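You operate a simulated robot arm through the tools that you are given. There is no shell and no other tool. Be economical: measure what you need, move in short steps, check, and stop when the job is done.

You run a simulated robot arm. Do the job below in one go: nothing can be reset, and whatever is moved stays where it is left.

## Task
Cap the open port, tighten its white wing nut, shut the vent and open the inlet.
Fine: the inlet opens last; no drips; the other valves and nut stay.

It is judged by the outcome, as a careful person would: the job done as asked, and still so three seconds after it is handed in. It fails if anything else is knocked over, pushed out of place, dropped, spilled or broken. Lids that push on must go on centred and level and be pressed home; caps that screw on are set level and turned clockwise until they are tight.

## Robot
A 7-joint arm with a two-finger parallel gripper, hanging from a carriage that runs on a rail from [8, 2223] to [0, -57] (x, y) and turns from -0.768 to 11.222 rad about z. Base frame: it is fixed where the carriage stands at the start and does not move with it; the origin is on the floor, on the carriage's upright axis, x ahead of it, y to its left, z up. Readings come in mm, rad, newtons and seconds.
With the tool pointing down near the work surface it reaches from about 200 to 680 mm from the robot's upright axis, wherever it stands. Its first joint turns from -2.897 to 2.897 rad. Places, roughly: blue valve handle marked four [700, 100, 1400]; blue valve handle marked one [700, 400, 800]; blue valve handle marked three [700, 200, 1200]; blue valve handle marked two [700, 300, 1000]; cap with white knob (6x6x5 cm) [600, 0, 800]; drain handle of manifold [600, 400, 700]; grey wing nut [500, 200, 800]; port with white wing nut [600, 300, 800]; red valve handle marked inlet [500, 0, 700]; vent handle of manifold [700, 0, 1100]; white wing nut [500, 300, 800]. Payload 3.91 kg.
Tool frame: the origin (TCP) lies between the finger pads and is the grasp point; the fingertips stand 30 mm ahead of it; z points along the fingers, y is the line along which they close. The gripper opens to 110 mm. The fingers are 20 mm wide and 10 mm thick; the gripper's body (48 by 112 mm) begins 55 mm behind the TCP.
Orientation is that of the tool frame in the base frame, as a unit quaternion [x, y, z, w]. With the fingers straight down and closing along the base's y, the tool's x points along the base's -x, its y along +y and its z along -z.

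## Interface
- The arm moves only by the tool drive_tool. Its argument "increments" is a list of rows, each an object of numbers (a shift or turn left out is 0, a gripper value left out holds the last): "rx", "ry", "rz": the turn, a rotation vector about the tool's x, y, z in rad; "dx", "dy", "dz": the shift along the tool's x, y, z in mm; "fingers": the finger opening in mm, from 0 to 110. In form: [{"rx": .., "ry": .., "rz": .., "dx": .., "dy": .., "dz": .., "fingers": ..}, ...]. A call has 1 to 20 rows; each row shifts and turns the commanded pose from where the row before left it, along the tool's axes as they then stand. A row lasts 0.2 s, in which the tool goes at most 50 mm and 0.15 rad; a call with a longer step from one row to the next is refused whole, and so is a gripper value outside its range. Where a pose cannot be reached the arm comes as near as it can. A force on the tool above 40 N (or 10 N above the force at the start of the call, whichever is more), or a blocked arm, ends the call early, and 0.2 s more pass. Each finger travels about 108 mm/s and halts on what it meets, pressing with about 31 N; the grip force reading is that of the motor and also rises with nothing between the fingers. The clock runs only during rows and for 0.2 s after the last one: add rows that do not move to give the fingers time. It gives the time, the measured TCP pose, the force on the tool (base axes), the opening and the grip force at its end, in the units of the frame above (readings bear some noise), with the torque about the TCP (base axes, N m) and any sound that the robot's microphone picked up.
- Cameras (640 x 400 px; columns grow to the right, rows downward): "scene" is now at [271.7, 33.1, 1489.8]; the picture's right is [0.41, -0.91, 0.00], its down [-0.70, -0.32, -0.64] and it looks along [0.58, 0.26, -0.77] (base axes); focal length 257 px, centre (320, 200). "wrist" rides on the gripper at [72, 17, -103] in the tool frame; the picture's right is [-0.23, 0.97, 0.00], its down [-0.76, -0.18, -0.62] and it looks along [-0.61, -0.14, 0.78] (tool axes); focal length 222 px, centre (320, 200). There is no depth. A picture from a camera that has moved, and an enlarged one, comes with that camera's place and axes in the base frame and with its lens.
- capture(camera): a new picture of that camera. No time passes.
- slide_trunk(by): slides the trunk up (or, below 0, down) by that many mm; the arm and the scene camera ride with it, the base frame stays. It gives what a move gives, with no picture.
- steer(legs): drives the robot by 1 to 6 legs, each [ahead, left, turn to the left] in mm, mm and rad, along the robot's own axes; the way and the turn of a leg run together, so that a leg with both is an arc; at most 1500 mm and 3.142 rad a leg. The arm and the cameras ride along, it lands a little off, and it stops where it bumps. It keeps to its track: a leg is cut to what the track allows. It gives what a move gives.
- aim_head(pan, tilt): turns the head with the scene camera to pan (to the left, within 2.705 rad either way) and tilt (down, from -0.506 to 1.204), counted from straight ahead of the robot. It gives what a move gives.
- zoom(camera, box): a new picture of the part [left, top, right, bottom] of that camera's present view, enlarged. No time passes.
- job_done(): hands the job in; it is judged then, once.

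Work in short steps. Places have to be worked out from the pictures, the camera data and where the tool is seen: move nearer, look again, correct. Check each grasp and each placing, and mend what went wrong. You have 120 turns and 90 pictures in all, those below and enlarged ones among them. Open the gripper and draw the arm clear of the work before you hand the job in, unless the task says otherwise; then end with one line.

The tools are called after ">>>" as name(argument=value, ...) on one line, values as JSON. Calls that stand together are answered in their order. drive_tool: Moves the arm, as the interface text tells. Its arguments: {"type":"object","properties":{"increments":{"type":"array","items":{"type":"object","properties":{"rx":{"type":"number"},"ry":{"type":"number"},"rz":{"type":"number"},"dx":{"type":"number"},"dy":{"type":"number"},"dz":{"type":"number"},"fingers":{"type":"number"}}}}},"required":["increments"]} The other tools are called the same way: slide_trunk (by) slides the trunk up or down; steer (legs) drives the base; aim_head (pan, tilt) turns the head that bears the scene camera; capture (camera) takes a picture; zoom (camera, box) takes an enlarged picture of a part of a camera's view; job_done () hands the job in.

At the start:

```text
t: 0.0
tcp_pos: [533.2, 104.5, 1237.1]
ee_rot: [0.0, 1.0, -0.001, 0.0]
ft_force: [-1.3, 0.3, 0.5]
torque: [0.03, 0.05, 0.01]
opening: 110.0
gripper_force: 0.0
trunk travel left (down, up): [-175.0, 405.0]
robot x, y, heading: [3.2, -1.0, -0.008]
head pan, tilt: [0.424, 0.874]
```

scene: 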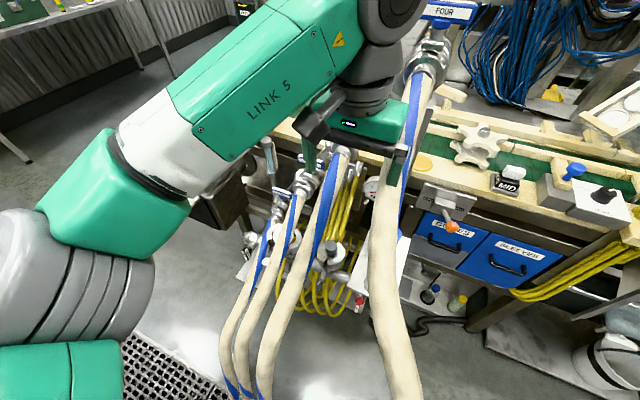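
wrist: 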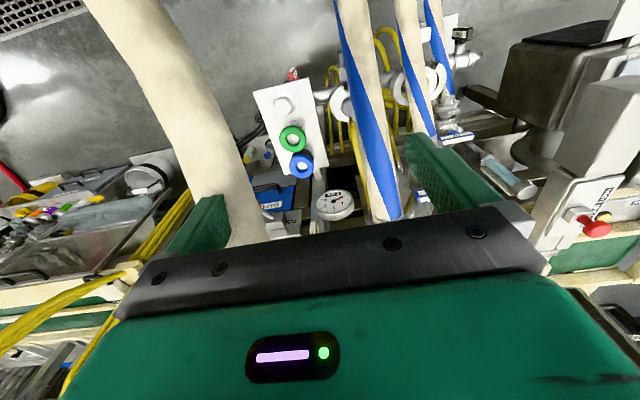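

The arm blocks part of the view, so I'll enlarge the manifold area in both cameras first.

>>> zoom(camera="scene", box=[220, 120, 420, 320])

>>> zoom(camera="wrist", box=[220, 20, 540, 220])

>>> zoom(camera="scene", box=[380, 100, 640, 300])

```text
2.00 times, centred on (320, 220) of scene
camera zoom: at [271.7, 33.1, 1489.8], right [0.41, -0.91, 0.0], down [-0.7, -0.32, -0.64], along [0.58, 0.26, -0.77], focal length 513 px, centre (320, 160)
```

zoom: 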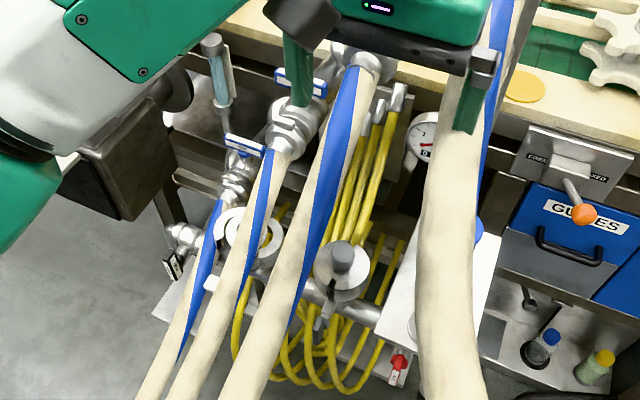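

```text
2.00 times, centred on (380, 120) of wrist
camera zoom: at [459.6, 122.0, 1340.3], right [0.23, 0.97, 0.0], down [0.76, -0.18, 0.62], along [0.61, -0.14, -0.78], focal length 444 px, centre (200, 360)
```

zoom: 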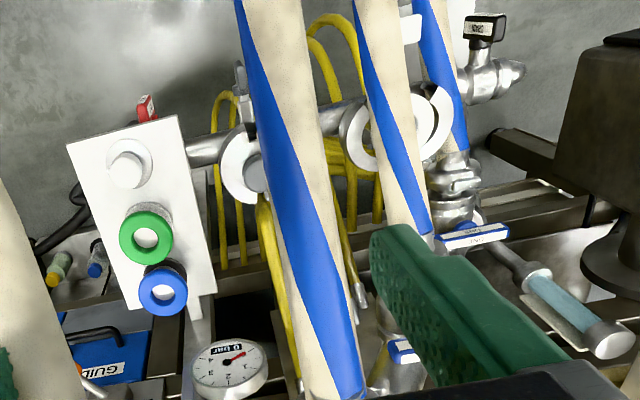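

```text
2.00 times, centred on (510, 200) of scene
camera zoom: at [271.7, 33.1, 1489.8], right [0.41, -0.91, 0.0], down [-0.7, -0.32, -0.64], along [0.58, 0.26, -0.77], focal length 513 px, centre (-60, 200)
```

zoom: 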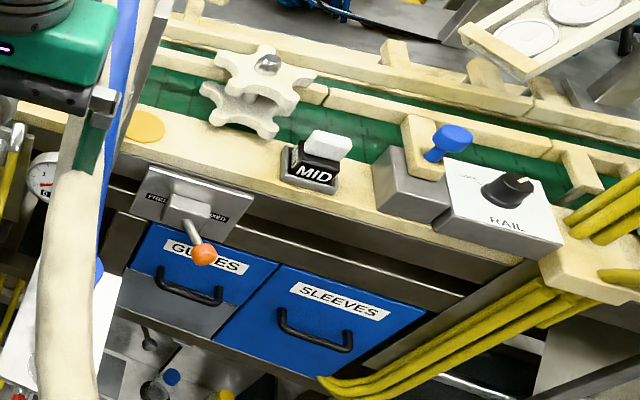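

Hoses hang in front of the manifold, so I'll draw the arm back (base -x) and look for a clearer view.

>>> drive_tool(increments=[{"dx": 40}, {"dx": 40}, {"dx": 40}, {"dx": 40}])

>>> capture(camera="scene")

>>> capture(camera="wrist")

```text
t: 1.0
tcp_pos: [373.0, 103.5, 1237.4]
ee_rot: [0.0, 1.0, 0.0, 0.0]
ft_force: [0.8, 0.0, -0.3]
torque: [-0.02, 0.02, -0.01]
opening: 110.0
gripper_force: 0.0
trunk travel left (down, up): [-175.0, 405.0]
robot x, y, heading: [-1.5, -1.7, 0.006]
head pan, tilt: [0.424, 0.874]
```

```text
84 pictures are left
camera scene: at [271.8, 33.1, 1489.8], right [0.41, -0.91, 0.0], down [-0.7, -0.32, -0.64], along [0.58, 0.26, -0.77], focal length 257 px, centre (320, 200)
```

scene: 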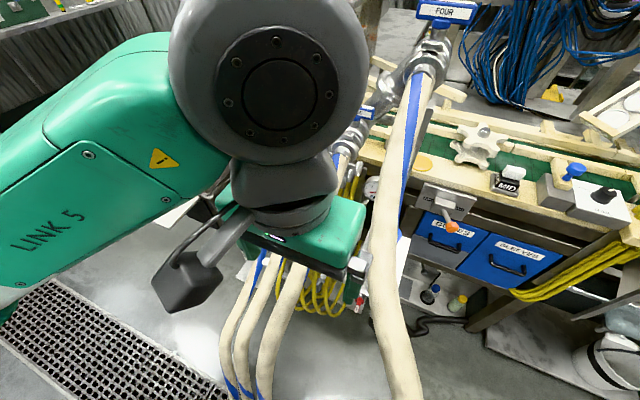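

```text
83 pictures are left
camera wrist: at [299.3, 121.2, 1340.6], right [0.23, 0.97, 0.0], down [0.76, -0.18, 0.62], along [0.61, -0.14, -0.78], focal length 222 px, centre (320, 200)
```

wrist: 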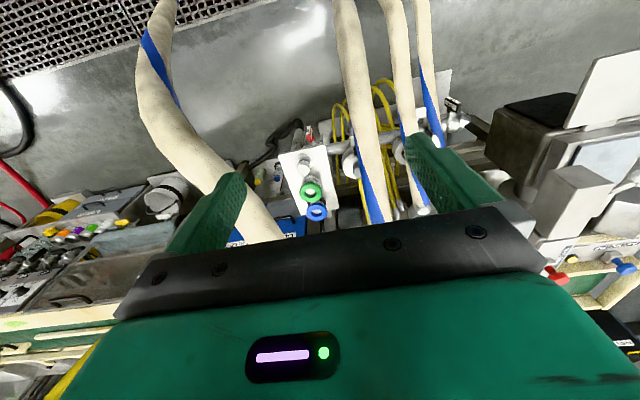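

The white panel holds the caps (white knob, green, blue), and two flanged ports sit on a pipe behind the hoses. I'll turn the gripper half round so its camera can look forward with the tool pitched up.

>>> drive_tool(increments=[{"dy": 40, "rz": 0.15}, {"rz": 0.15}, {"rz": 0.15}, {"rz": 0.15}, {"rz": 0.15}, {"rz": 0.15}, {"rz": 0.15}, {"rz": 0.15}, {"rz": 0.15}, {"rz": 0.15}, {"rz": 0.15}, {"rz": 0.15}, {"rz": 0.15}, {"rz": 0.15}, {"rz": 0.15}, {"rz": 0.15}, {"rz": 0.15}, {"rz": 0.15}, {"rz": 0.15}, {"rz": 0.15}])

```text
t: 5.2
tcp_pos: [373.8, 144.4, 1237.2]
ee_rot: [0.998, 0.07, 0.0, 0.0]
ft_force: [-0.5, 0.3, 0.5]
torque: [-0.02, 0.0, -0.03]
opening: 110.2
gripper_force: 0.1
trunk travel left (down, up): [-175.0, 405.0]
robot x, y, heading: [0.8, 4.3, 0.002]
head pan, tilt: [0.424, 0.874]
```

The half turn worked. I'll finish it and pitch the tool forward by about 0.9 rad.

>>> drive_tool(increments=[{"rz": 0.1416}, {"ry": 0.15}, {"ry": 0.15}, {"ry": 0.15}, {"ry": 0.15}, {"ry": 0.15}, {"ry": 0.15}])

>>> capture(camera="wrist")

```text
t: 6.8
tcp_pos: [373.5, 144.8, 1237.4]
ee_rot: [0.9, 0.001, 0.436, 0.0]
ft_force: [-0.7, -1.0, 1.0]
torque: [0.0, -0.01, 0.0]
opening: 109.9
gripper_force: 0.2
trunk travel left (down, up): [-175.0, 405.0]
robot x, y, heading: [1.7, 1.0, -0.003]
head pan, tilt: [0.424, 0.874]
```

```text
82 pictures are left
camera wrist: at [336.0, 128.0, 1358.1], right [-0.14, -0.97, -0.18], down [-0.96, 0.18, -0.21], along [0.24, 0.14, -0.96], focal length 222 px, centre (320, 200)
```

wrist: 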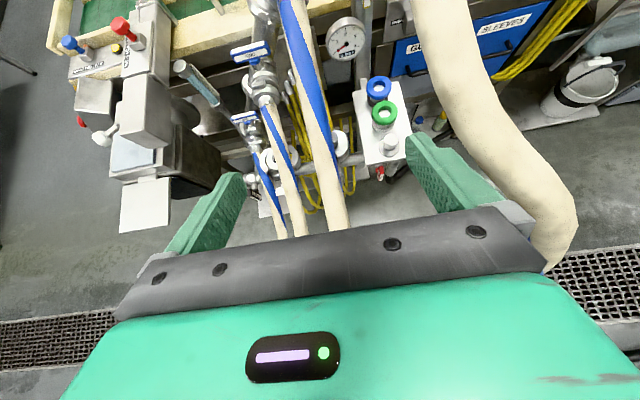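

The view is upright now. I'll pitch the tool close to horizontal and look again.

>>> drive_tool(increments=[{"ry": 0.15}, {"ry": 0.15}, {"ry": 0.15}, {"ry": 0.15}, {"ry": 0.07}])

>>> capture(camera="wrist")

>>> capture(camera="scene")

```text
t: 8.0
tcp_pos: [412.8, 176.3, 1250.2]
ee_rot: [0.707, 0.001, 0.707, -0.001]
ft_force: [-0.1, -0.1, 0.4]
torque: [0.02, 0.0, -0.01]
opening: 110.1
gripper_force: 0.1
out of reach, approached as far as the arm can: row 1, 2, 3, 4
trunk travel left (down, up): [-175.0, 405.0]
robot x, y, heading: [-1.7, -1.1, -0.004]
head pan, tilt: [0.424, 0.874]
```

```text
81 pictures are left
camera wrist: at [308.4, 159.6, 1321.5], right [0.0, -0.97, -0.23], down [-0.62, 0.18, -0.76], along [0.78, 0.14, -0.61], focal length 222 px, centre (320, 200)
```

wrist: 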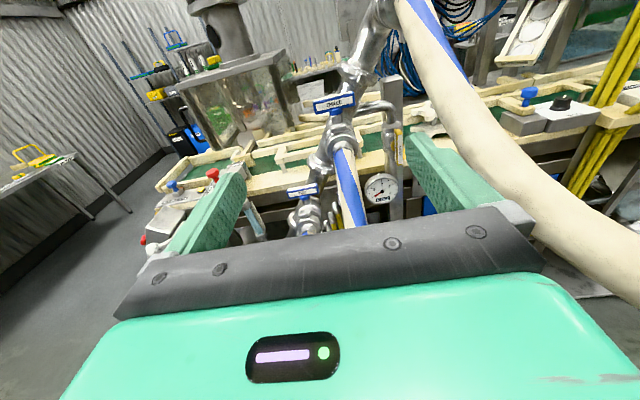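

```text
80 pictures are left
camera scene: at [271.7, 33.0, 1489.8], right [0.41, -0.91, 0.0], down [-0.7, -0.32, -0.64], along [0.58, 0.26, -0.77], focal length 257 px, centre (320, 200)
```

scene: 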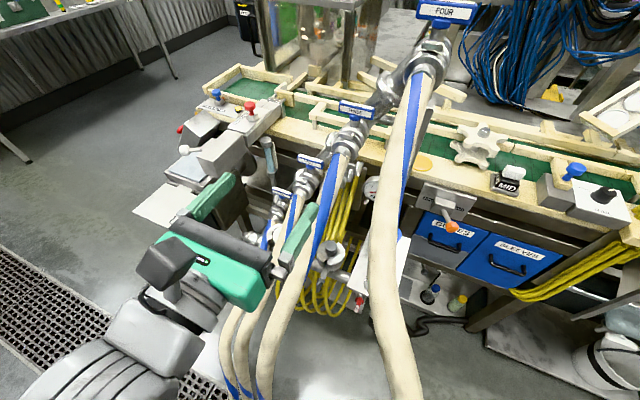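

The scene camera is clear of the arm now, so I'll enlarge the manifold.

>>> zoom(camera="scene", box=[240, 140, 400, 320])

>>> drive_tool(increments=[{"dx": -40}, {"dx": -40}, {"dx": -40}, {"dx": -40}])

>>> capture(camera="wrist")

```text
2.22 times, centred on (320, 230) of scene
camera zoom: at [271.7, 33.0, 1489.8], right [0.41, -0.91, 0.0], down [-0.7, -0.32, -0.64], along [0.58, 0.26, -0.77], focal length 570 px, centre (320, 133)
```

zoom: 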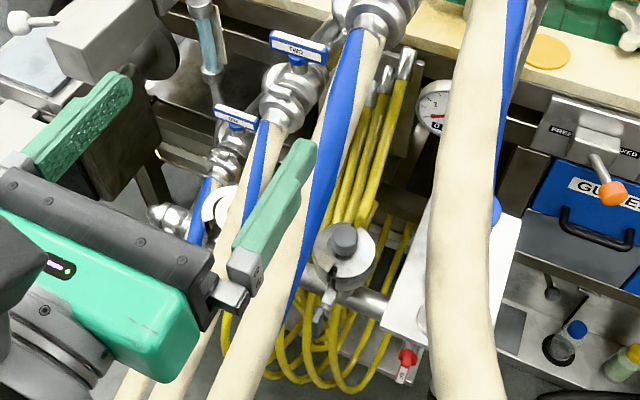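

```text
t: 9.0
tcp_pos: [411.7, 174.1, 1088.5]
ee_rot: [0.708, 0.001, 0.706, -0.001]
ft_force: [0.6, -0.8, 0.2]
torque: [0.0, 0.04, -0.01]
opening: 109.9
gripper_force: 0.0
trunk travel left (down, up): [-175.0, 405.0]
robot x, y, heading: [-1.6, 0.2, 0.0]
head pan, tilt: [0.424, 0.874]
```

```text
78 pictures are left
camera wrist: at [307.4, 158.2, 1160.9], right [0.0, -0.97, -0.23], down [-0.62, 0.18, -0.76], along [0.78, 0.14, -0.61], focal length 222 px, centre (320, 200)
```

wrist: 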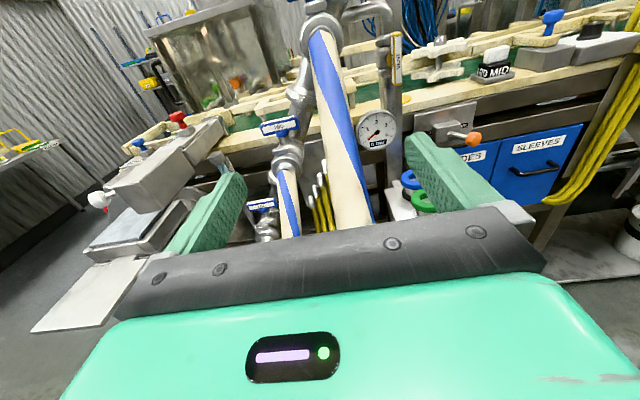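

The vent label is visible above the gauge. I'll enlarge it and the lower part of the manifold.

>>> zoom(camera="wrist", box=[340, 10, 480, 150])

>>> zoom(camera="wrist", box=[230, 90, 450, 240])

>>> capture(camera="scene")

```text
2.86 times, centred on (410, 80) of wrist
camera zoom: at [307.4, 158.2, 1160.9], right [0.0, -0.97, -0.23], down [-0.62, 0.18, -0.76], along [0.78, 0.14, -0.61], focal length 635 px, centre (63, 543)
```

zoom: 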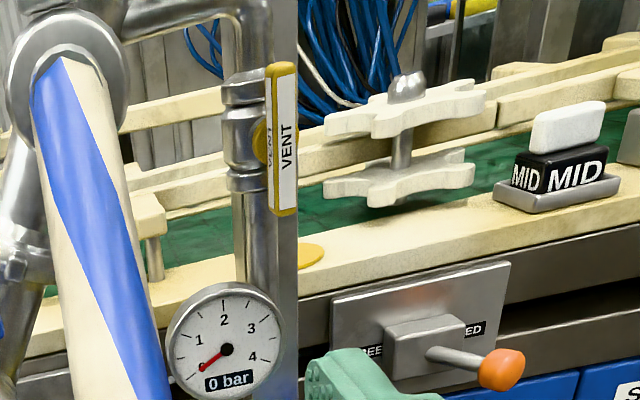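

```text
2.67 times, centred on (340, 165) of wrist
camera zoom: at [307.4, 158.2, 1160.9], right [0.0, -0.97, -0.23], down [-0.62, 0.18, -0.76], along [0.78, 0.14, -0.61], focal length 592 px, centre (267, 293)
```

zoom: 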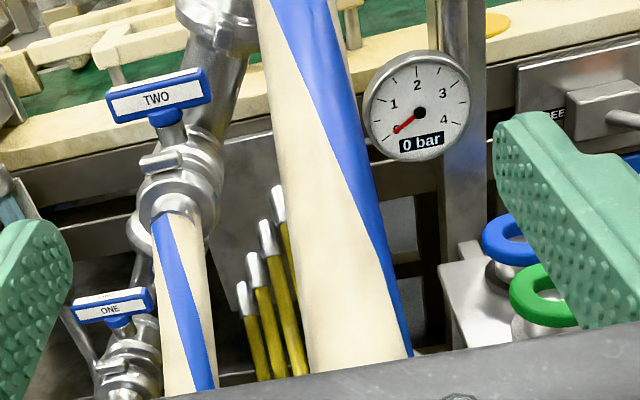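

```text
75 pictures are left
camera scene: at [271.6, 33.1, 1489.7], right [0.41, -0.91, 0.0], down [-0.7, -0.32, -0.64], along [0.58, 0.26, -0.77], focal length 257 px, centre (320, 200)
```

scene: 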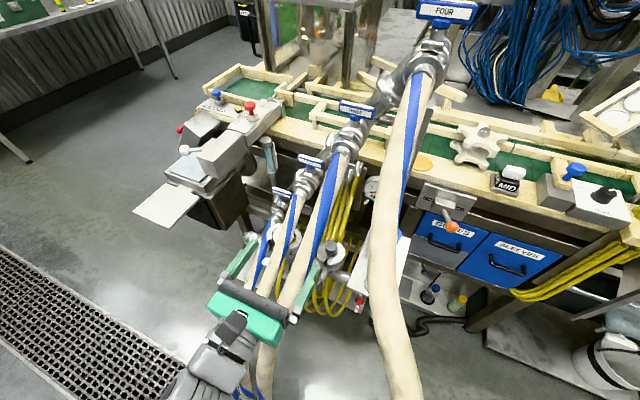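

The vent handle lies parallel to its pipe, so it is open, and the blue handles sit crosswise, so they are closed. I'll back off and move left to see the open port.

>>> drive_tool(increments=[{"dz": -30}, {"dz": -30}, {"dy": 40, "dx": -40}, {"dy": 40, "dx": -40}, {"dy": 40}, {"dy": 40}])

>>> capture(camera="wrist")

```text
refused: row 3 steps farther than a row can; nothing moved
```

```text
74 pictures are left
camera wrist: at [307.4, 158.2, 1160.9], right [0.0, -0.97, -0.23], down [-0.62, 0.18, -0.76], along [0.78, 0.14, -0.61], focal length 222 px, centre (320, 200)
```

wrist: 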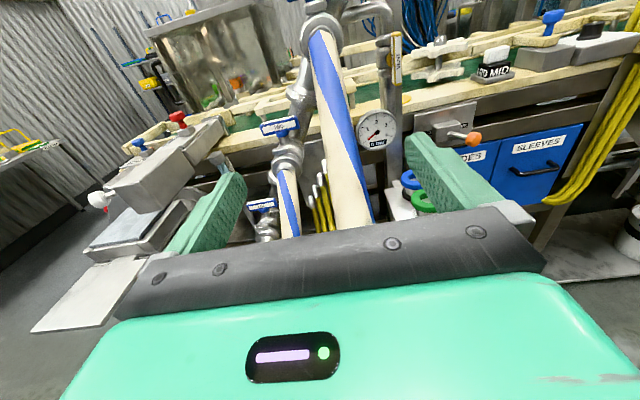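

That row was too long. I'll use shorter steps, with base left being tool -y in this orientation.

>>> drive_tool(increments=[{"dz": -30}, {"dz": -30}, {"dy": -40}, {"dy": -40}, {"dy": -40}, {"dy": -40}, {"dx": -40}, {"dx": -40}])

>>> capture(camera="wrist")

```text
t: 10.8
tcp_pos: [352.1, 335.3, 1008.6]
ee_rot: [0.708, 0.0, 0.707, 0.0]
ft_force: [-0.2, 0.3, 0.3]
torque: [0.02, 0.05, 0.01]
opening: 110.0
gripper_force: 0.1
trunk travel left (down, up): [-175.0, 405.0]
robot x, y, heading: [0.9, -1.5, -0.001]
head pan, tilt: [0.424, 0.874]
```

```text
73 pictures are left
camera wrist: at [247.0, 318.4, 1081.3], right [0.0, -0.97, -0.23], down [-0.62, 0.18, -0.76], along [0.78, 0.14, -0.61], focal length 222 px, centre (320, 200)
```

wrist: 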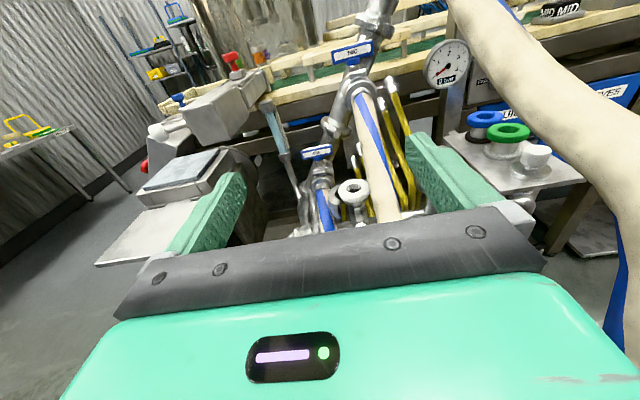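

The open port is visible and faces upward between hoses one and two. Enlarge it and the cap shelf.

>>> zoom(camera="wrist", box=[280, 130, 440, 230])

>>> zoom(camera="wrist", box=[420, 90, 600, 210])

>>> zoom(camera="scene", box=[220, 160, 400, 320])

```text
4.00 times, centred on (360, 180) of wrist
camera zoom: at [247.0, 318.4, 1081.3], right [0.0, -0.97, -0.23], down [-0.62, 0.18, -0.76], along [0.78, 0.14, -0.61], focal length 888 px, centre (160, 280)
```

zoom: 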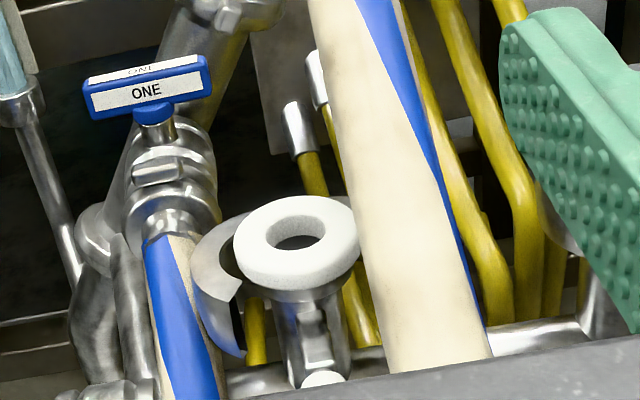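

```text
3.33 times, centred on (510, 150) of wrist
camera zoom: at [247.0, 318.4, 1081.3], right [0.0, -0.97, -0.23], down [-0.62, 0.18, -0.76], along [0.78, 0.14, -0.61], focal length 740 px, centre (-313, 367)
```

zoom: 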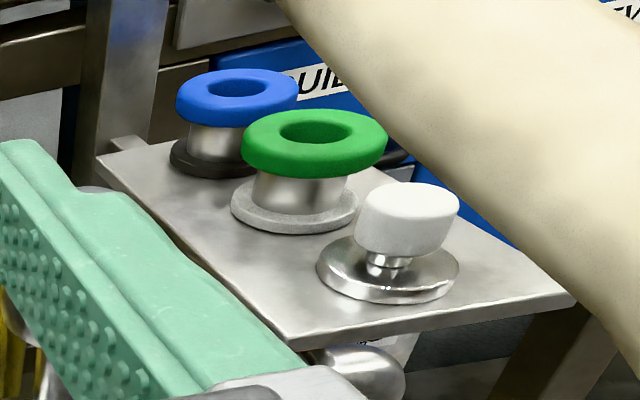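

```text
2.50 times, centred on (310, 240) of scene
camera zoom: at [271.7, 32.8, 1489.8], right [0.41, -0.91, 0.0], down [-0.7, -0.32, -0.64], along [0.58, 0.26, -0.77], focal length 642 px, centre (345, 100)
```

zoom: 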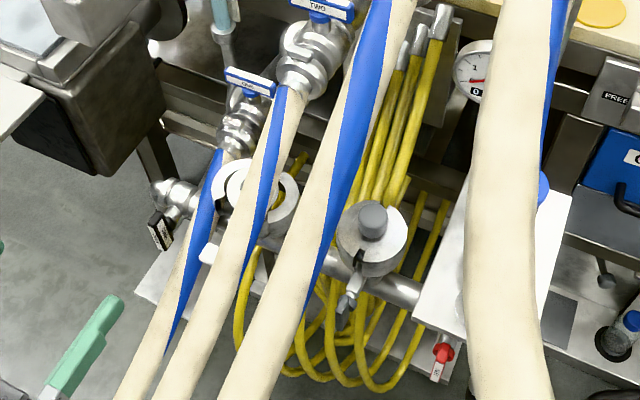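

Both flanges face up. The port ring is near (595,305,825) and the white-knob cap near (575,16,833). I need the hose clearance around the port, so I'll view it from higher up.

>>> drive_tool(increments=[{"dx": 40}, {"dx": 40}, {"dx": 40}, {"dx": 20}, {"dz": 40}, {"dz": 30, "ry": -0.15}, {"ry": -0.15}, {"ry": -0.15}])

>>> capture(camera="wrist")

```text
t: 12.6
tcp_pos: [422.5, 336.3, 1150.3]
ee_rot: [0.848, 0.002, 0.53, -0.002]
ft_force: [-0.2, -0.1, 0.5]
torque: [0.0, -0.01, -0.05]
opening: 110.2
gripper_force: 0.1
trunk travel left (down, up): [-175.0, 405.0]
robot x, y, heading: [-0.3, -0.5, -0.002]
head pan, tilt: [0.424, 0.874]
```

```text
69 pictures are left
camera wrist: at [359.5, 319.8, 1259.4], right [-0.1, -0.97, -0.2], down [-0.89, 0.17, -0.41], along [0.44, 0.14, -0.89], focal length 222 px, centre (320, 200)
```

wrist: 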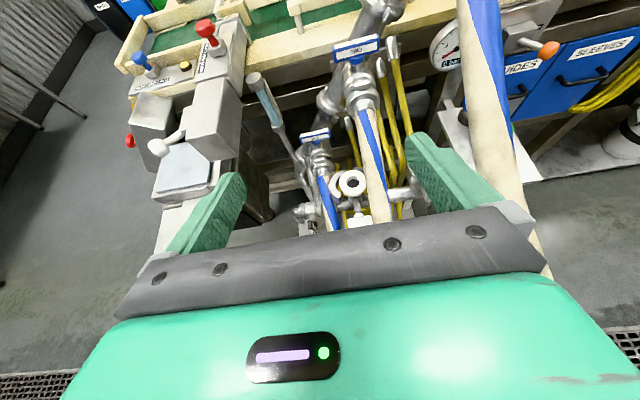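

>>> zoom(camera="wrist", box=[280, 130, 440, 230])

```text
4.00 times, centred on (360, 180) of wrist
camera zoom: at [359.5, 319.8, 1259.4], right [-0.1, -0.97, -0.2], down [-0.89, 0.17, -0.41], along [0.44, 0.14, -0.89], focal length 888 px, centre (160, 280)
```

zoom: 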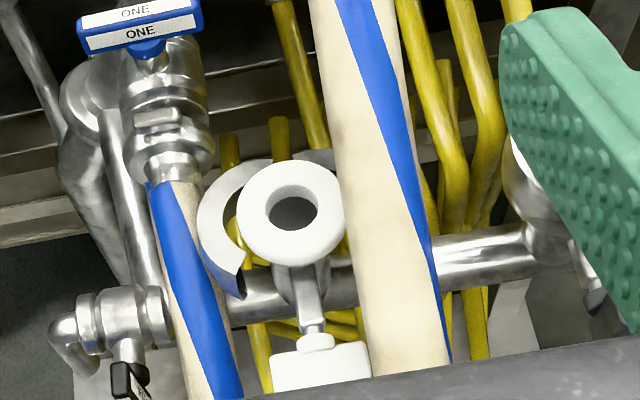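

From these views the port is at about (611,311,806), with hoses at y≲285 and y≳365. Hose four hangs just right of the cap. A gripper leaning left (+y) and closing along x should clear all of them, so I'll go to tool-down first and then turn.

>>> drive_tool(increments=[{"ry": -0.15}, {"ry": -0.15}, {"ry": -0.15}, {"ry": -0.15}, {"ry": -0.15}, {"ry": -0.15}, {"ry": -0.15}, {"ry": -0.071}, {"rz": -0.15}, {"rz": -0.15}, {"rz": -0.15}, {"rz": -0.15}, {"rz": -0.15}, {"rz": -0.15}, {"rz": -0.15}, {"rz": -0.15}, {"rz": -0.15}, {"rz": -0.15}])

```text
t: 16.4
tcp_pos: [418.6, 335.2, 1133.7]
ee_rot: [0.728, 0.685, -0.016, 0.011]
ft_force: [0.3, -0.6, -0.8]
torque: [0.04, -0.01, -0.04]
opening: 109.8
gripper_force: 0.1
trunk travel left (down, up): [-175.0, 405.0]
robot x, y, heading: [-1.8, -3.1, -0.004]
head pan, tilt: [0.424, 0.874]
```

Nearly aligned. I'll finish the yaw, tilt to lean left by 45°, and narrow the fingers.

>>> drive_tool(increments=[{"rz": -0.071, "fingers": 60}, {"ry": -0.15}, {"ry": -0.15}, {"ry": -0.15}, {"ry": -0.15}, {"ry": -0.15}, {"ry": -0.035}])

>>> capture(camera="scene")

>>> capture(camera="wrist")

```text
t: 18.0
tcp_pos: [422.0, 335.7, 1149.2]
ee_rot: [0.652, 0.654, -0.271, 0.271]
ft_force: [0.1, -0.5, 0.8]
torque: [0.01, 0.0, 0.01]
opening: 59.8
gripper_force: 0.1
trunk travel left (down, up): [-175.0, 405.0]
robot x, y, heading: [-2.7, -0.0, -0.002]
head pan, tilt: [0.424, 0.874]
```

```text
67 pictures are left
camera scene: at [271.7, 33.1, 1489.8], right [0.41, -0.91, 0.0], down [-0.7, -0.32, -0.64], along [0.58, 0.26, -0.77], focal length 257 px, centre (320, 200)
```

scene: 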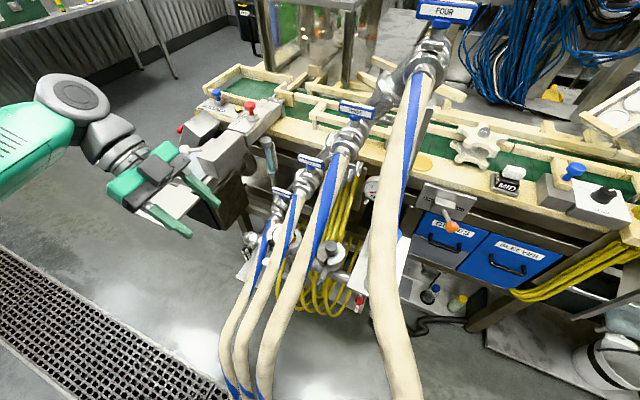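

```text
66 pictures are left
camera wrist: at [437.9, 461.1, 1170.5], right [0.97, -0.16, 0.16], down [-0.18, -0.1, 0.98], along [-0.14, -0.98, -0.12], focal length 222 px, centre (320, 200)
```

wrist: 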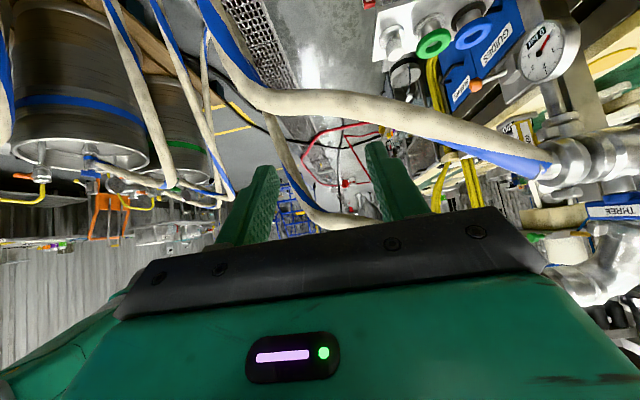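

Checking again, the hose near the cap in the earlier view was hose three (y≈170). Hose four runs higher and nearer the robot, so a near-vertical tool coming from the left side fits. I'll set the tilt to about 0.15 rad, raise the trunk, and shift the carriage left so the forearm comes from +y.

>>> drive_tool(increments=[{"ry": 0.15}, {"ry": 0.15}, {"ry": 0.15}, {"ry": 0.15}, {"ry": 0.035}])

>>> slide_trunk(by=150)

>>> steer(legs=[[0, 220, 0]])

>>> capture(camera="scene")

```text
t: 19.2
tcp_pos: [423.2, 336.9, 1150.7]
ee_rot: [0.705, 0.706, -0.052, 0.052]
ft_force: [-0.5, -0.1, -0.1]
torque: [-0.01, -0.02, -0.03]
opening: 60.1
gripper_force: 0.0
trunk travel left (down, up): [-175.0, 405.0]
robot x, y, heading: [0.7, -1.5, -0.001]
head pan, tilt: [0.424, 0.874]
```

```text
t: 20.9
tcp_pos: [422.9, 336.0, 1300.5]
ee_rot: [0.705, 0.705, -0.053, 0.053]
ft_force: [-0.3, -0.4, -0.8]
torque: [-0.03, 0.0, 0.01]
opening: 59.8
gripper_force: 0.2
trunk travel left (down, up): [-325.0, 255.0]
robot x, y, heading: [6.1, 0.4, 0.001]
head pan, tilt: [0.424, 0.874]
```

```text
t: 22.6
tcp_pos: [423.6, 555.8, 1298.3]
ee_rot: [0.705, 0.705, -0.053, 0.052]
ft_force: [-0.1, 0.6, -0.2]
torque: [0.02, 0.03, -0.04]
opening: 59.9
gripper_force: 0.1
trunk travel left (down, up): [-325.0, 255.0]
robot x, y, heading: [-0.3, 217.8, 0.001]
head pan, tilt: [0.424, 0.874]
```

```text
65 pictures are left
camera scene: at [272.5, 252.0, 1639.7], right [0.41, -0.91, 0.0], down [-0.7, -0.32, -0.64], along [0.58, 0.26, -0.77], focal length 257 px, centre (320, 200)
```

scene: 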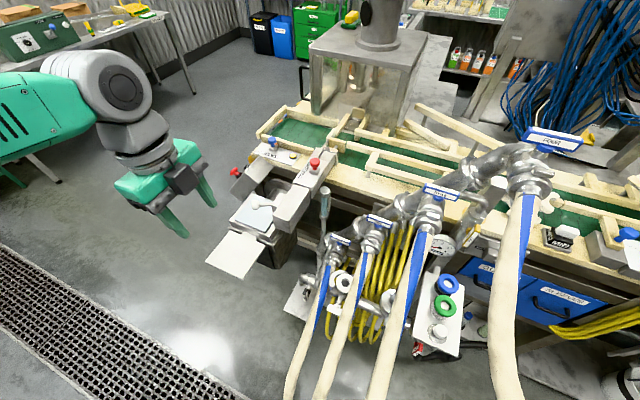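

This view is much better: the cap, the ports and the gap between hoses are all visible. Enlarge.

>>> zoom(camera="scene", box=[280, 220, 400, 340])

>>> zoom(camera="scene", box=[380, 240, 500, 360])

```text
3.33 times, centred on (340, 280) of scene
camera zoom: at [272.5, 252.0, 1639.7], right [0.41, -0.91, 0.0], down [-0.7, -0.32, -0.64], along [0.58, 0.26, -0.77], focal length 856 px, centre (253, -67)
```

zoom: 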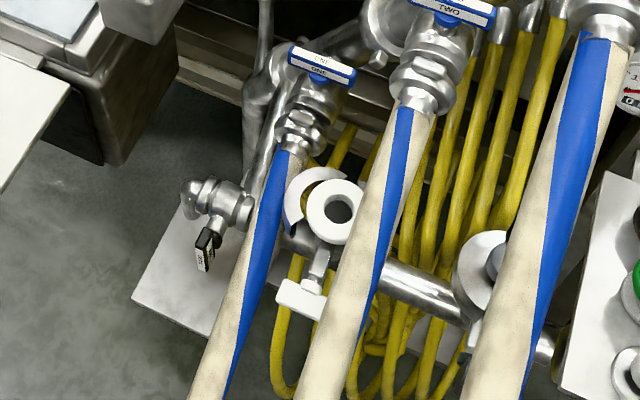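

```text
3.33 times, centred on (440, 300) of scene
camera zoom: at [272.5, 252.0, 1639.7], right [0.41, -0.91, 0.0], down [-0.7, -0.32, -0.64], along [0.58, 0.26, -0.77], focal length 856 px, centre (-80, -133)
```

zoom: 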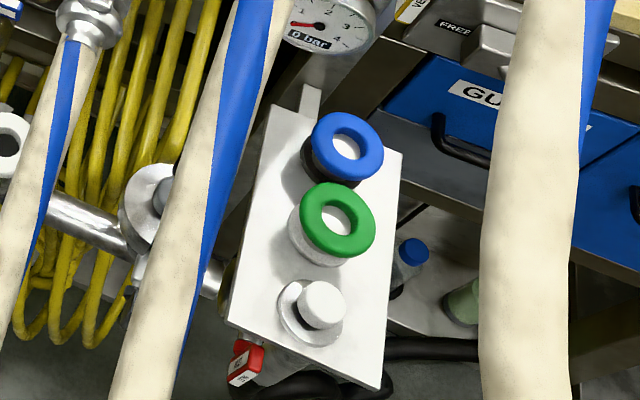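

The hoses make a vertical approach at the cap awkward. A near-horizontal tool from the front, gripping the knob along y, fits between hoses three and four. At the port, the same grip coming from the front-left should fit too. I'll go back to the earlier station and orientation.

>>> steer(legs=[[0, -215, 0]])

>>> slide_trunk(by=-150)

>>> drive_tool(increments=[{"ry": 0.15, "fingers": 75}, {"rz": 0.15}, {"rz": 0.15}, {"rz": 0.15}, {"rz": 0.15}, {"rz": 0.15}, {"rz": 0.15}, {"rz": 0.15}, {"rz": 0.15}, {"rz": 0.15}, {"rz": 0.15}, {"rz": 0.071}])

>>> drive_tool(increments=[{"ry": 0.15}, {"ry": 0.15}, {"ry": 0.15}, {"ry": 0.15}, {"ry": 0.15}, {"ry": 0.15}, {"ry": 0.15}, {"ry": 0.15}, {"ry": 0.15}, {"ry": 0.05}])

```text
t: 24.3
tcp_pos: [423.1, 343.5, 1299.4]
ee_rot: [0.704, 0.706, -0.053, 0.053]
ft_force: [0.4, 0.0, 0.1]
torque: [-0.01, 0.02, -0.01]
opening: 59.7
gripper_force: 0.1
trunk travel left (down, up): [-325.0, 255.0]
robot x, y, heading: [1.4, 8.6, 0.002]
head pan, tilt: [0.424, 0.874]
```

```text
t: 26.0
tcp_pos: [422.2, 343.2, 1149.4]
ee_rot: [0.705, 0.705, -0.054, 0.052]
ft_force: [-0.8, 0.5, 0.1]
torque: [-0.01, -0.03, -0.01]
opening: 60.0
gripper_force: 0.1
trunk travel left (down, up): [-175.0, 405.0]
robot x, y, heading: [2.7, 6.7, 0.002]
head pan, tilt: [0.424, 0.874]
```

```text
t: 28.6
tcp_pos: [422.3, 342.9, 1149.7]
ee_rot: [1.0, 0.0, -0.001, 0.0]
ft_force: [0.5, 0.3, -0.3]
torque: [0.0, -0.03, 0.01]
opening: 75.0
gripper_force: 0.0
trunk travel left (down, up): [-175.0, 405.0]
robot x, y, heading: [-0.7, 3.2, 0.007]
head pan, tilt: [0.424, 0.874]
```

```text
t: 30.8
tcp_pos: [422.0, 343.2, 1148.4]
ee_rot: [0.765, 0.0, 0.644, -0.001]
ft_force: [1.0, 0.0, 0.5]
torque: [-0.01, 0.0, -0.02]
opening: 74.8
gripper_force: 0.0
trunk travel left (down, up): [-175.0, 405.0]
robot x, y, heading: [2.5, 9.2, -0.001]
head pan, tilt: [0.424, 0.874]
```

Pitch is 1.4. I'll lower to z≈1075 and slide right in stages, then look for hoses three and four.

>>> drive_tool(increments=[{"dx": -37, "dz": 6}, {"dx": -37, "dz": 6}, {"dy": 43}, {"dy": 43}, {"dy": 44}, {"dy": 43}])

>>> capture(camera="wrist")

>>> capture(camera="scene")

```text
t: 32.2
tcp_pos: [422.4, 169.6, 1075.2]
ee_rot: [0.765, 0.001, 0.644, -0.001]
ft_force: [-1.0, -0.2, -0.3]
torque: [0.0, 0.04, 0.02]
opening: 74.8
gripper_force: 0.0
trunk travel left (down, up): [-175.0, 405.0]
robot x, y, heading: [-0.2, 5.7, 0.003]
head pan, tilt: [0.424, 0.874]
```

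```text
62 pictures are left
camera wrist: at [331.3, 153.3, 1163.1], right [-0.04, -0.97, -0.22], down [-0.75, 0.18, -0.64], along [0.67, 0.14, -0.73], focal length 222 px, centre (320, 200)
```

wrist: 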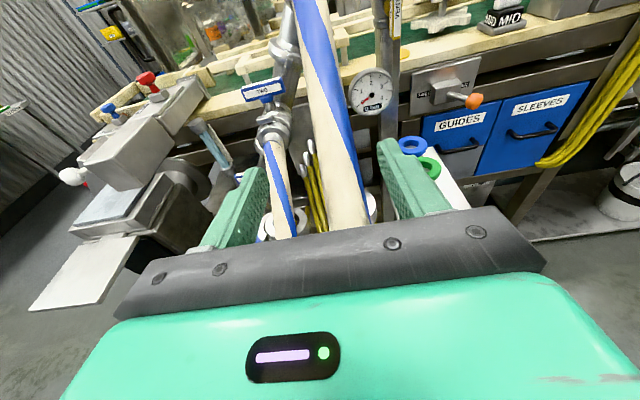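

```text
61 pictures are left
camera scene: at [271.7, 40.1, 1489.8], right [0.41, -0.91, 0.0], down [-0.7, -0.32, -0.64], along [0.58, 0.26, -0.77], focal length 257 px, centre (320, 200)
```

scene: 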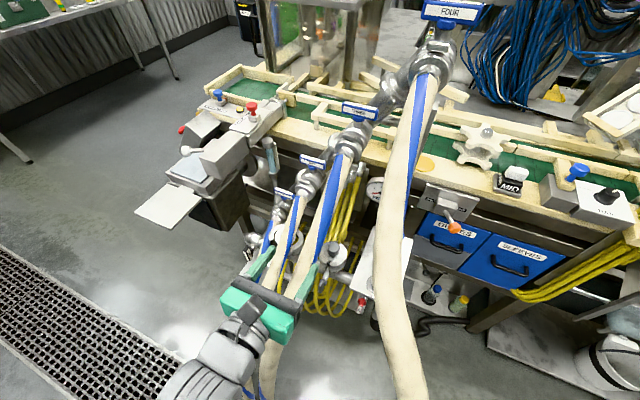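

The gripper is above hose three with hose four to its right. I'll slide right to y≈88 and check.

>>> drive_tool(increments=[{"dy": 27}, {"dy": 27}, {"dy": 27}])

>>> capture(camera="wrist")

>>> zoom(camera="scene", box=[240, 180, 460, 400])

```text
t: 33.0
tcp_pos: [422.6, 87.5, 1075.1]
ee_rot: [0.765, 0.001, 0.644, 0.0]
ft_force: [0.1, -0.1, -1.1]
torque: [-0.02, 0.0, 0.0]
opening: 74.9
gripper_force: 0.1
trunk travel left (down, up): [-175.0, 405.0]
robot x, y, heading: [1.0, 6.7, -0.005]
head pan, tilt: [0.424, 0.874]
```

```text
60 pictures are left
camera wrist: at [331.0, 71.4, 1163.9], right [-0.04, -0.97, -0.22], down [-0.74, 0.18, -0.64], along [0.67, 0.14, -0.73], focal length 222 px, centre (320, 200)
```

wrist: 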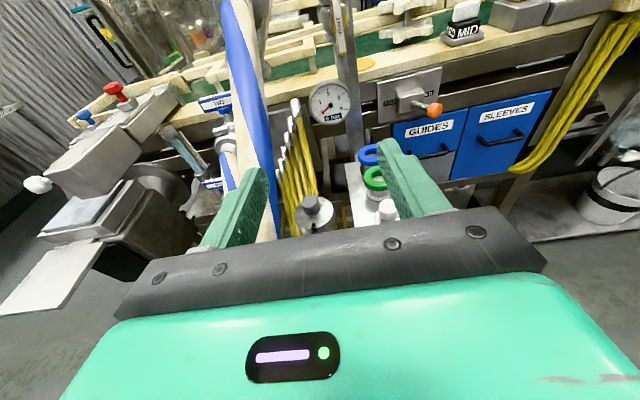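

```text
1.82 times, centred on (350, 290) of scene
camera zoom: at [271.9, 39.4, 1489.8], right [0.41, -0.91, 0.0], down [-0.7, -0.32, -0.64], along [0.58, 0.26, -0.77], focal length 467 px, centre (266, 36)
```

zoom: 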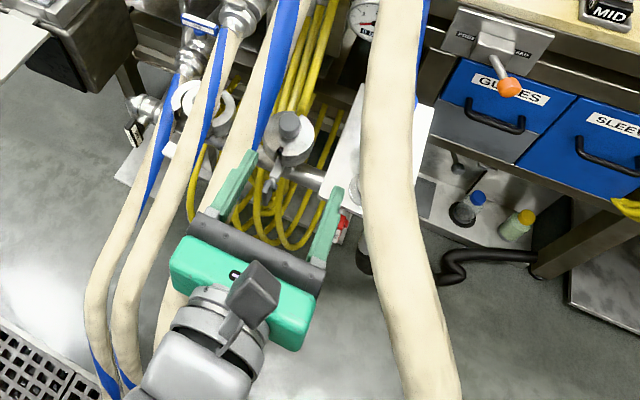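

The lane is clear. I'll shift right a bit more and start descending.

>>> drive_tool(increments=[{"dy": 28}, {"dx": -38.9, "dz": 9.8}, {"dx": -38.9, "dz": 9.8}, {"dx": -38.9, "dz": 9.8, "dy": 10}])

>>> capture(camera="wrist")

>>> capture(camera="scene")

```text
t: 34.0
tcp_pos: [439.7, 91.5, 957.9]
ee_rot: [0.766, -0.002, 0.643, 0.003]
ft_force: [0.1, -0.7, -0.4]
torque: [0.02, 0.01, 0.03]
opening: 75.1
gripper_force: 0.1
out of reach, approached as far as the arm can: row 1, 2, 3, 4
trunk travel left (down, up): [-175.0, 405.0]
robot x, y, heading: [-1.0, 12.3, 0.002]
head pan, tilt: [0.424, 0.874]
```

```text
58 pictures are left
camera wrist: at [348.9, 74.2, 1046.1], right [-0.04, -0.97, -0.22], down [-0.74, 0.18, -0.64], along [0.67, 0.14, -0.73], focal length 222 px, centre (320, 200)
```

wrist: 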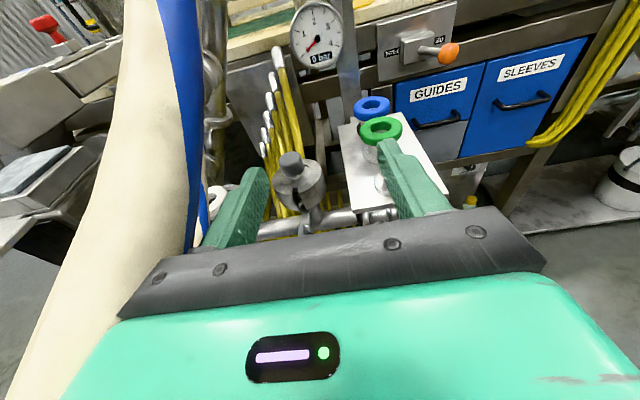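

```text
57 pictures are left
camera scene: at [271.8, 40.2, 1489.8], right [0.41, -0.91, 0.0], down [-0.7, -0.32, -0.64], along [0.58, 0.26, -0.77], focal length 257 px, centre (320, 200)
```

scene: 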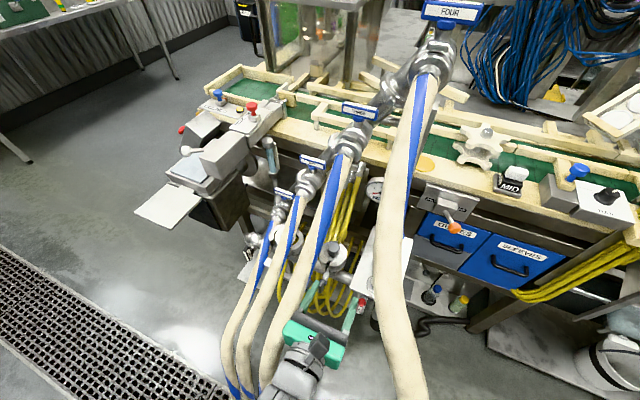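

The arm can't go further right from this station, with actual y at 91. I'll drive the carriage right 40 mm and check clearance to hose four.

>>> steer(legs=[[0, -35, 0]])

>>> zoom(camera="scene", box=[220, 200, 440, 400])

```text
t: 34.9
tcp_pos: [440.6, 55.3, 958.2]
ee_rot: [0.765, -0.001, 0.644, 0.001]
ft_force: [-0.9, 0.0, 1.1]
torque: [0.01, 0.02, 0.0]
opening: 74.8
gripper_force: 0.1
trunk travel left (down, up): [-175.0, 405.0]
robot x, y, heading: [-2.2, -28.1, 0.001]
head pan, tilt: [0.424, 0.874]
```

```text
2.00 times, centred on (330, 300) of scene
camera zoom: at [271.6, 4.7, 1489.7], right [0.41, -0.91, 0.0], down [-0.7, -0.32, -0.64], along [0.58, 0.26, -0.77], focal length 513 px, centre (300, 0)
```

zoom: 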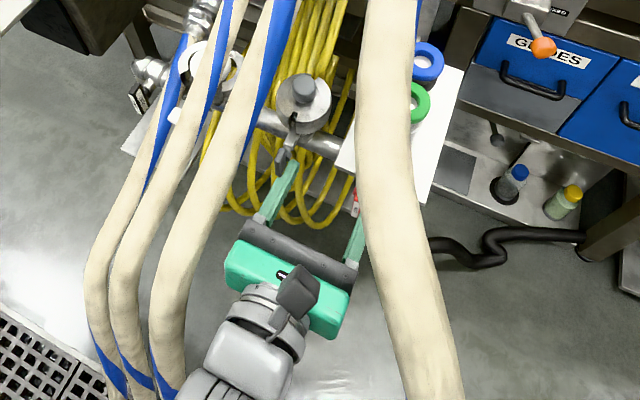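

The gap to hose four looks comfortable. I'll continue down and forward, easing right.

>>> drive_tool(increments=[{"dx": -30.3, "dz": 18.4, "dy": 7}, {"dx": -30.3, "dz": 18.4, "dy": 7}, {"dx": -30.3, "dz": 18.4, "dy": 7}])

>>> capture(camera="wrist")

```text
t: 35.7
tcp_pos: [483.3, 44.3, 858.7]
ee_rot: [0.765, -0.003, 0.644, 0.003]
ft_force: [0.4, 0.2, 0.6]
torque: [0.02, 0.01, 0.0]
opening: 75.0
gripper_force: 0.0
out of reach, approached as far as the arm can: row 1, 2
trunk travel left (down, up): [-175.0, 405.0]
robot x, y, heading: [-2.3, -31.9, 0.001]
head pan, tilt: [0.424, 0.874]
```

```text
55 pictures are left
camera wrist: at [391.5, 28.4, 947.6], right [-0.05, -0.97, -0.22], down [-0.74, 0.18, -0.64], along [0.67, 0.14, -0.73], focal length 222 px, centre (320, 200)
```

wrist: 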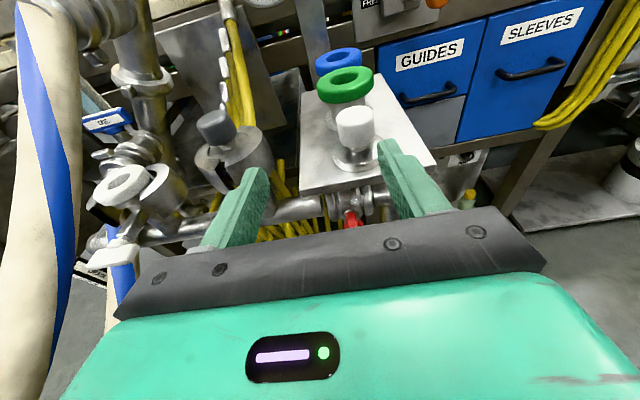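

The cap is straight ahead and the port is visible on the left. I'll enlarge both.

>>> zoom(camera="wrist", box=[270, 40, 430, 240])

>>> zoom(camera="wrist", box=[70, 90, 290, 290])

```text
2.00 times, centred on (350, 140) of wrist
camera zoom: at [391.5, 28.4, 947.6], right [-0.05, -0.97, -0.22], down [-0.74, 0.18, -0.64], along [0.67, 0.14, -0.73], focal length 444 px, centre (260, 320)
```

zoom: 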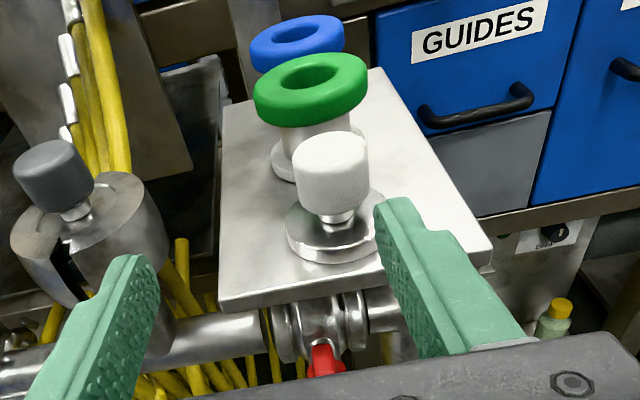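

```text
2.00 times, centred on (180, 190) of wrist
camera zoom: at [391.5, 28.4, 947.6], right [-0.05, -0.97, -0.22], down [-0.74, 0.18, -0.64], along [0.67, 0.14, -0.73], focal length 444 px, centre (600, 220)
```

zoom: 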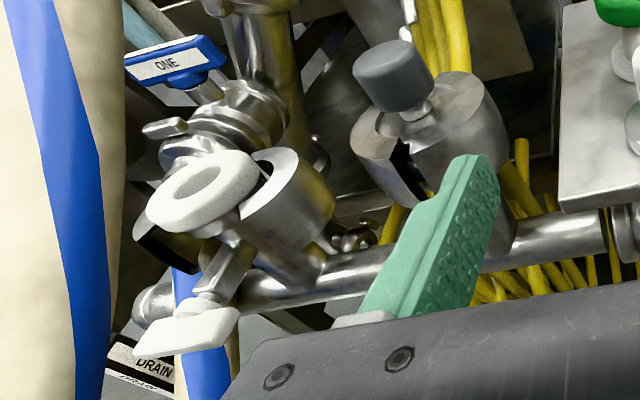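

Knob centre is about (577,12,835), 36 mm wide, with the shelf near z≈797. I'll step the carriage right a bit, then advance.

>>> steer(legs=[[0, -22, 0]])

>>> drive_tool(increments=[{"dz": 20, "dy": 5}, {"dz": 20, "dx": -4, "dy": 5}])

>>> capture(camera="wrist")

```text
t: 36.5
tcp_pos: [482.4, 22.0, 858.4]
ee_rot: [0.765, -0.003, 0.644, 0.004]
ft_force: [-0.5, 0.6, -0.8]
torque: [0.0, 0.02, 0.02]
opening: 75.2
gripper_force: 0.0
trunk travel left (down, up): [-175.0, 405.0]
robot x, y, heading: [0.7, -47.9, 0.003]
head pan, tilt: [0.424, 0.874]
```

```text
t: 37.1
tcp_pos: [521.1, 9.8, 848.9]
ee_rot: [0.765, -0.002, 0.643, 0.003]
ft_force: [0.4, 0.8, -0.7]
torque: [-0.04, 0.01, 0.0]
opening: 75.2
gripper_force: 0.0
trunk travel left (down, up): [-175.0, 405.0]
robot x, y, heading: [2.2, -50.6, -0.001]
head pan, tilt: [0.424, 0.874]
```

```text
52 pictures are left
camera wrist: at [430.1, -4.4, 936.8], right [-0.05, -0.97, -0.22], down [-0.74, 0.18, -0.64], along [0.67, 0.13, -0.73], focal length 222 px, centre (320, 200)
```

wrist: 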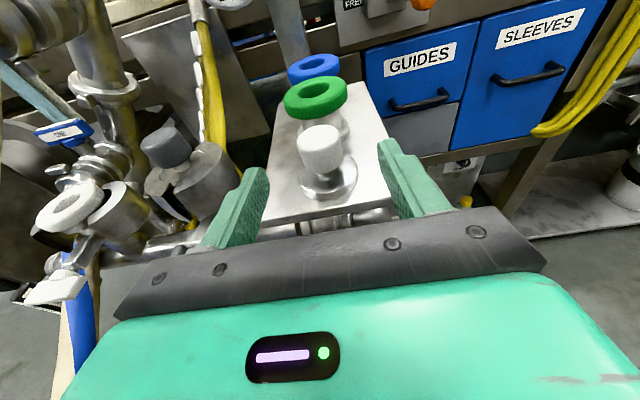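

Knob reads at (577,11,834). I'll advance around it with the fingers open and check before closing.

>>> drive_tool(increments=[{"dz": 18.5, "dx": -1.6}, {"dz": 18.5, "dx": -1.6}, {"dz": 17, "dx": -1.6}])

>>> zoom(camera="wrist", box=[230, 70, 430, 240])

```text
t: 37.9
tcp_pos: [573.9, 10.1, 833.5]
ee_rot: [0.765, -0.003, 0.643, 0.004]
ft_force: [-0.4, 0.0, 0.1]
torque: [-0.01, 0.0, 0.04]
opening: 74.9
gripper_force: 0.0
trunk travel left (down, up): [-175.0, 405.0]
robot x, y, heading: [-2.5, -48.6, -0.001]
head pan, tilt: [0.424, 0.874]
```

```text
2.35 times, centred on (330, 155) of wrist
camera zoom: at [482.2, -5.3, 922.8], right [-0.05, -0.97, -0.22], down [-0.74, 0.18, -0.64], along [0.67, 0.13, -0.73], focal length 523 px, centre (296, 306)
```

zoom: 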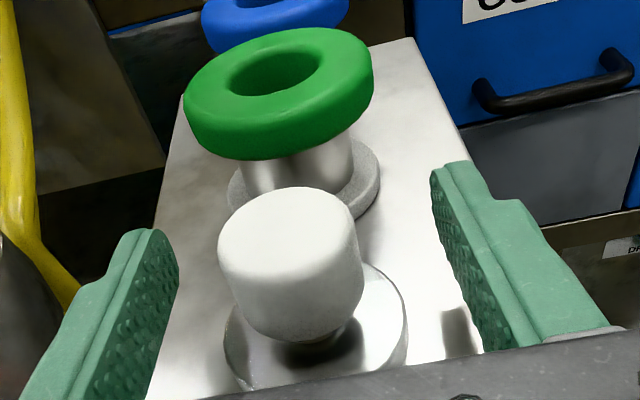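

The knob sits between the pads. Closing.

>>> drive_tool(increments=[{"fingers": 30}, {"fingers": 20}, {"fingers": 20}, {"fingers": 20}])

>>> zoom(camera="wrist", box=[230, 70, 430, 240])

```text
t: 38.9
tcp_pos: [572.5, 11.3, 833.8]
ee_rot: [0.766, -0.004, 0.643, 0.004]
ft_force: [0.8, -0.2, 0.4]
torque: [0.03, -0.03, -0.02]
opening: 33.0
gripper_force: 30.7
trunk travel left (down, up): [-175.0, 405.0]
robot x, y, heading: [-0.5, -52.2, 0.003]
head pan, tilt: [0.424, 0.874]
```

```text
2.35 times, centred on (330, 155) of wrist
camera zoom: at [482.1, -4.6, 922.9], right [-0.05, -0.97, -0.22], down [-0.74, 0.18, -0.64], along [0.67, 0.13, -0.73], focal length 523 px, centre (296, 306)
```

zoom: 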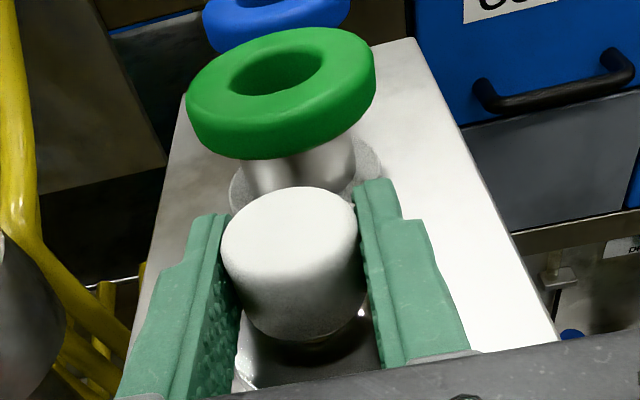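

Gripped at 33 mm. I'll lift slowly.

>>> drive_tool(increments=[{"dx": 9.9, "dz": -1.7}, {"dx": 19.7, "dz": -3.4}, {"dx": 19.7, "dz": -3.4}])

>>> capture(camera="wrist")

```text
t: 39.7
tcp_pos: [573.0, 12.2, 883.8]
ee_rot: [0.766, -0.003, 0.643, 0.004]
ft_force: [-0.1, -0.4, -1.3]
torque: [0.04, 0.01, -0.01]
opening: 32.9
gripper_force: 30.7
trunk travel left (down, up): [-175.0, 405.0]
robot x, y, heading: [1.3, -49.6, 0.002]
head pan, tilt: [0.424, 0.874]
```

```text
49 pictures are left
camera wrist: at [482.2, -4.0, 973.5], right [-0.05, -0.97, -0.22], down [-0.74, 0.18, -0.64], along [0.67, 0.13, -0.73], focal length 222 px, centre (320, 200)
```

wrist: 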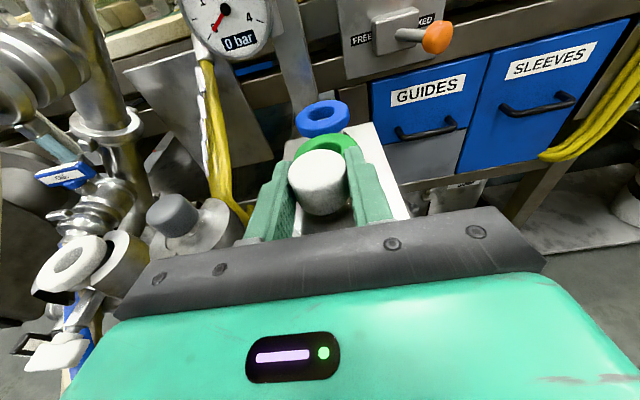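

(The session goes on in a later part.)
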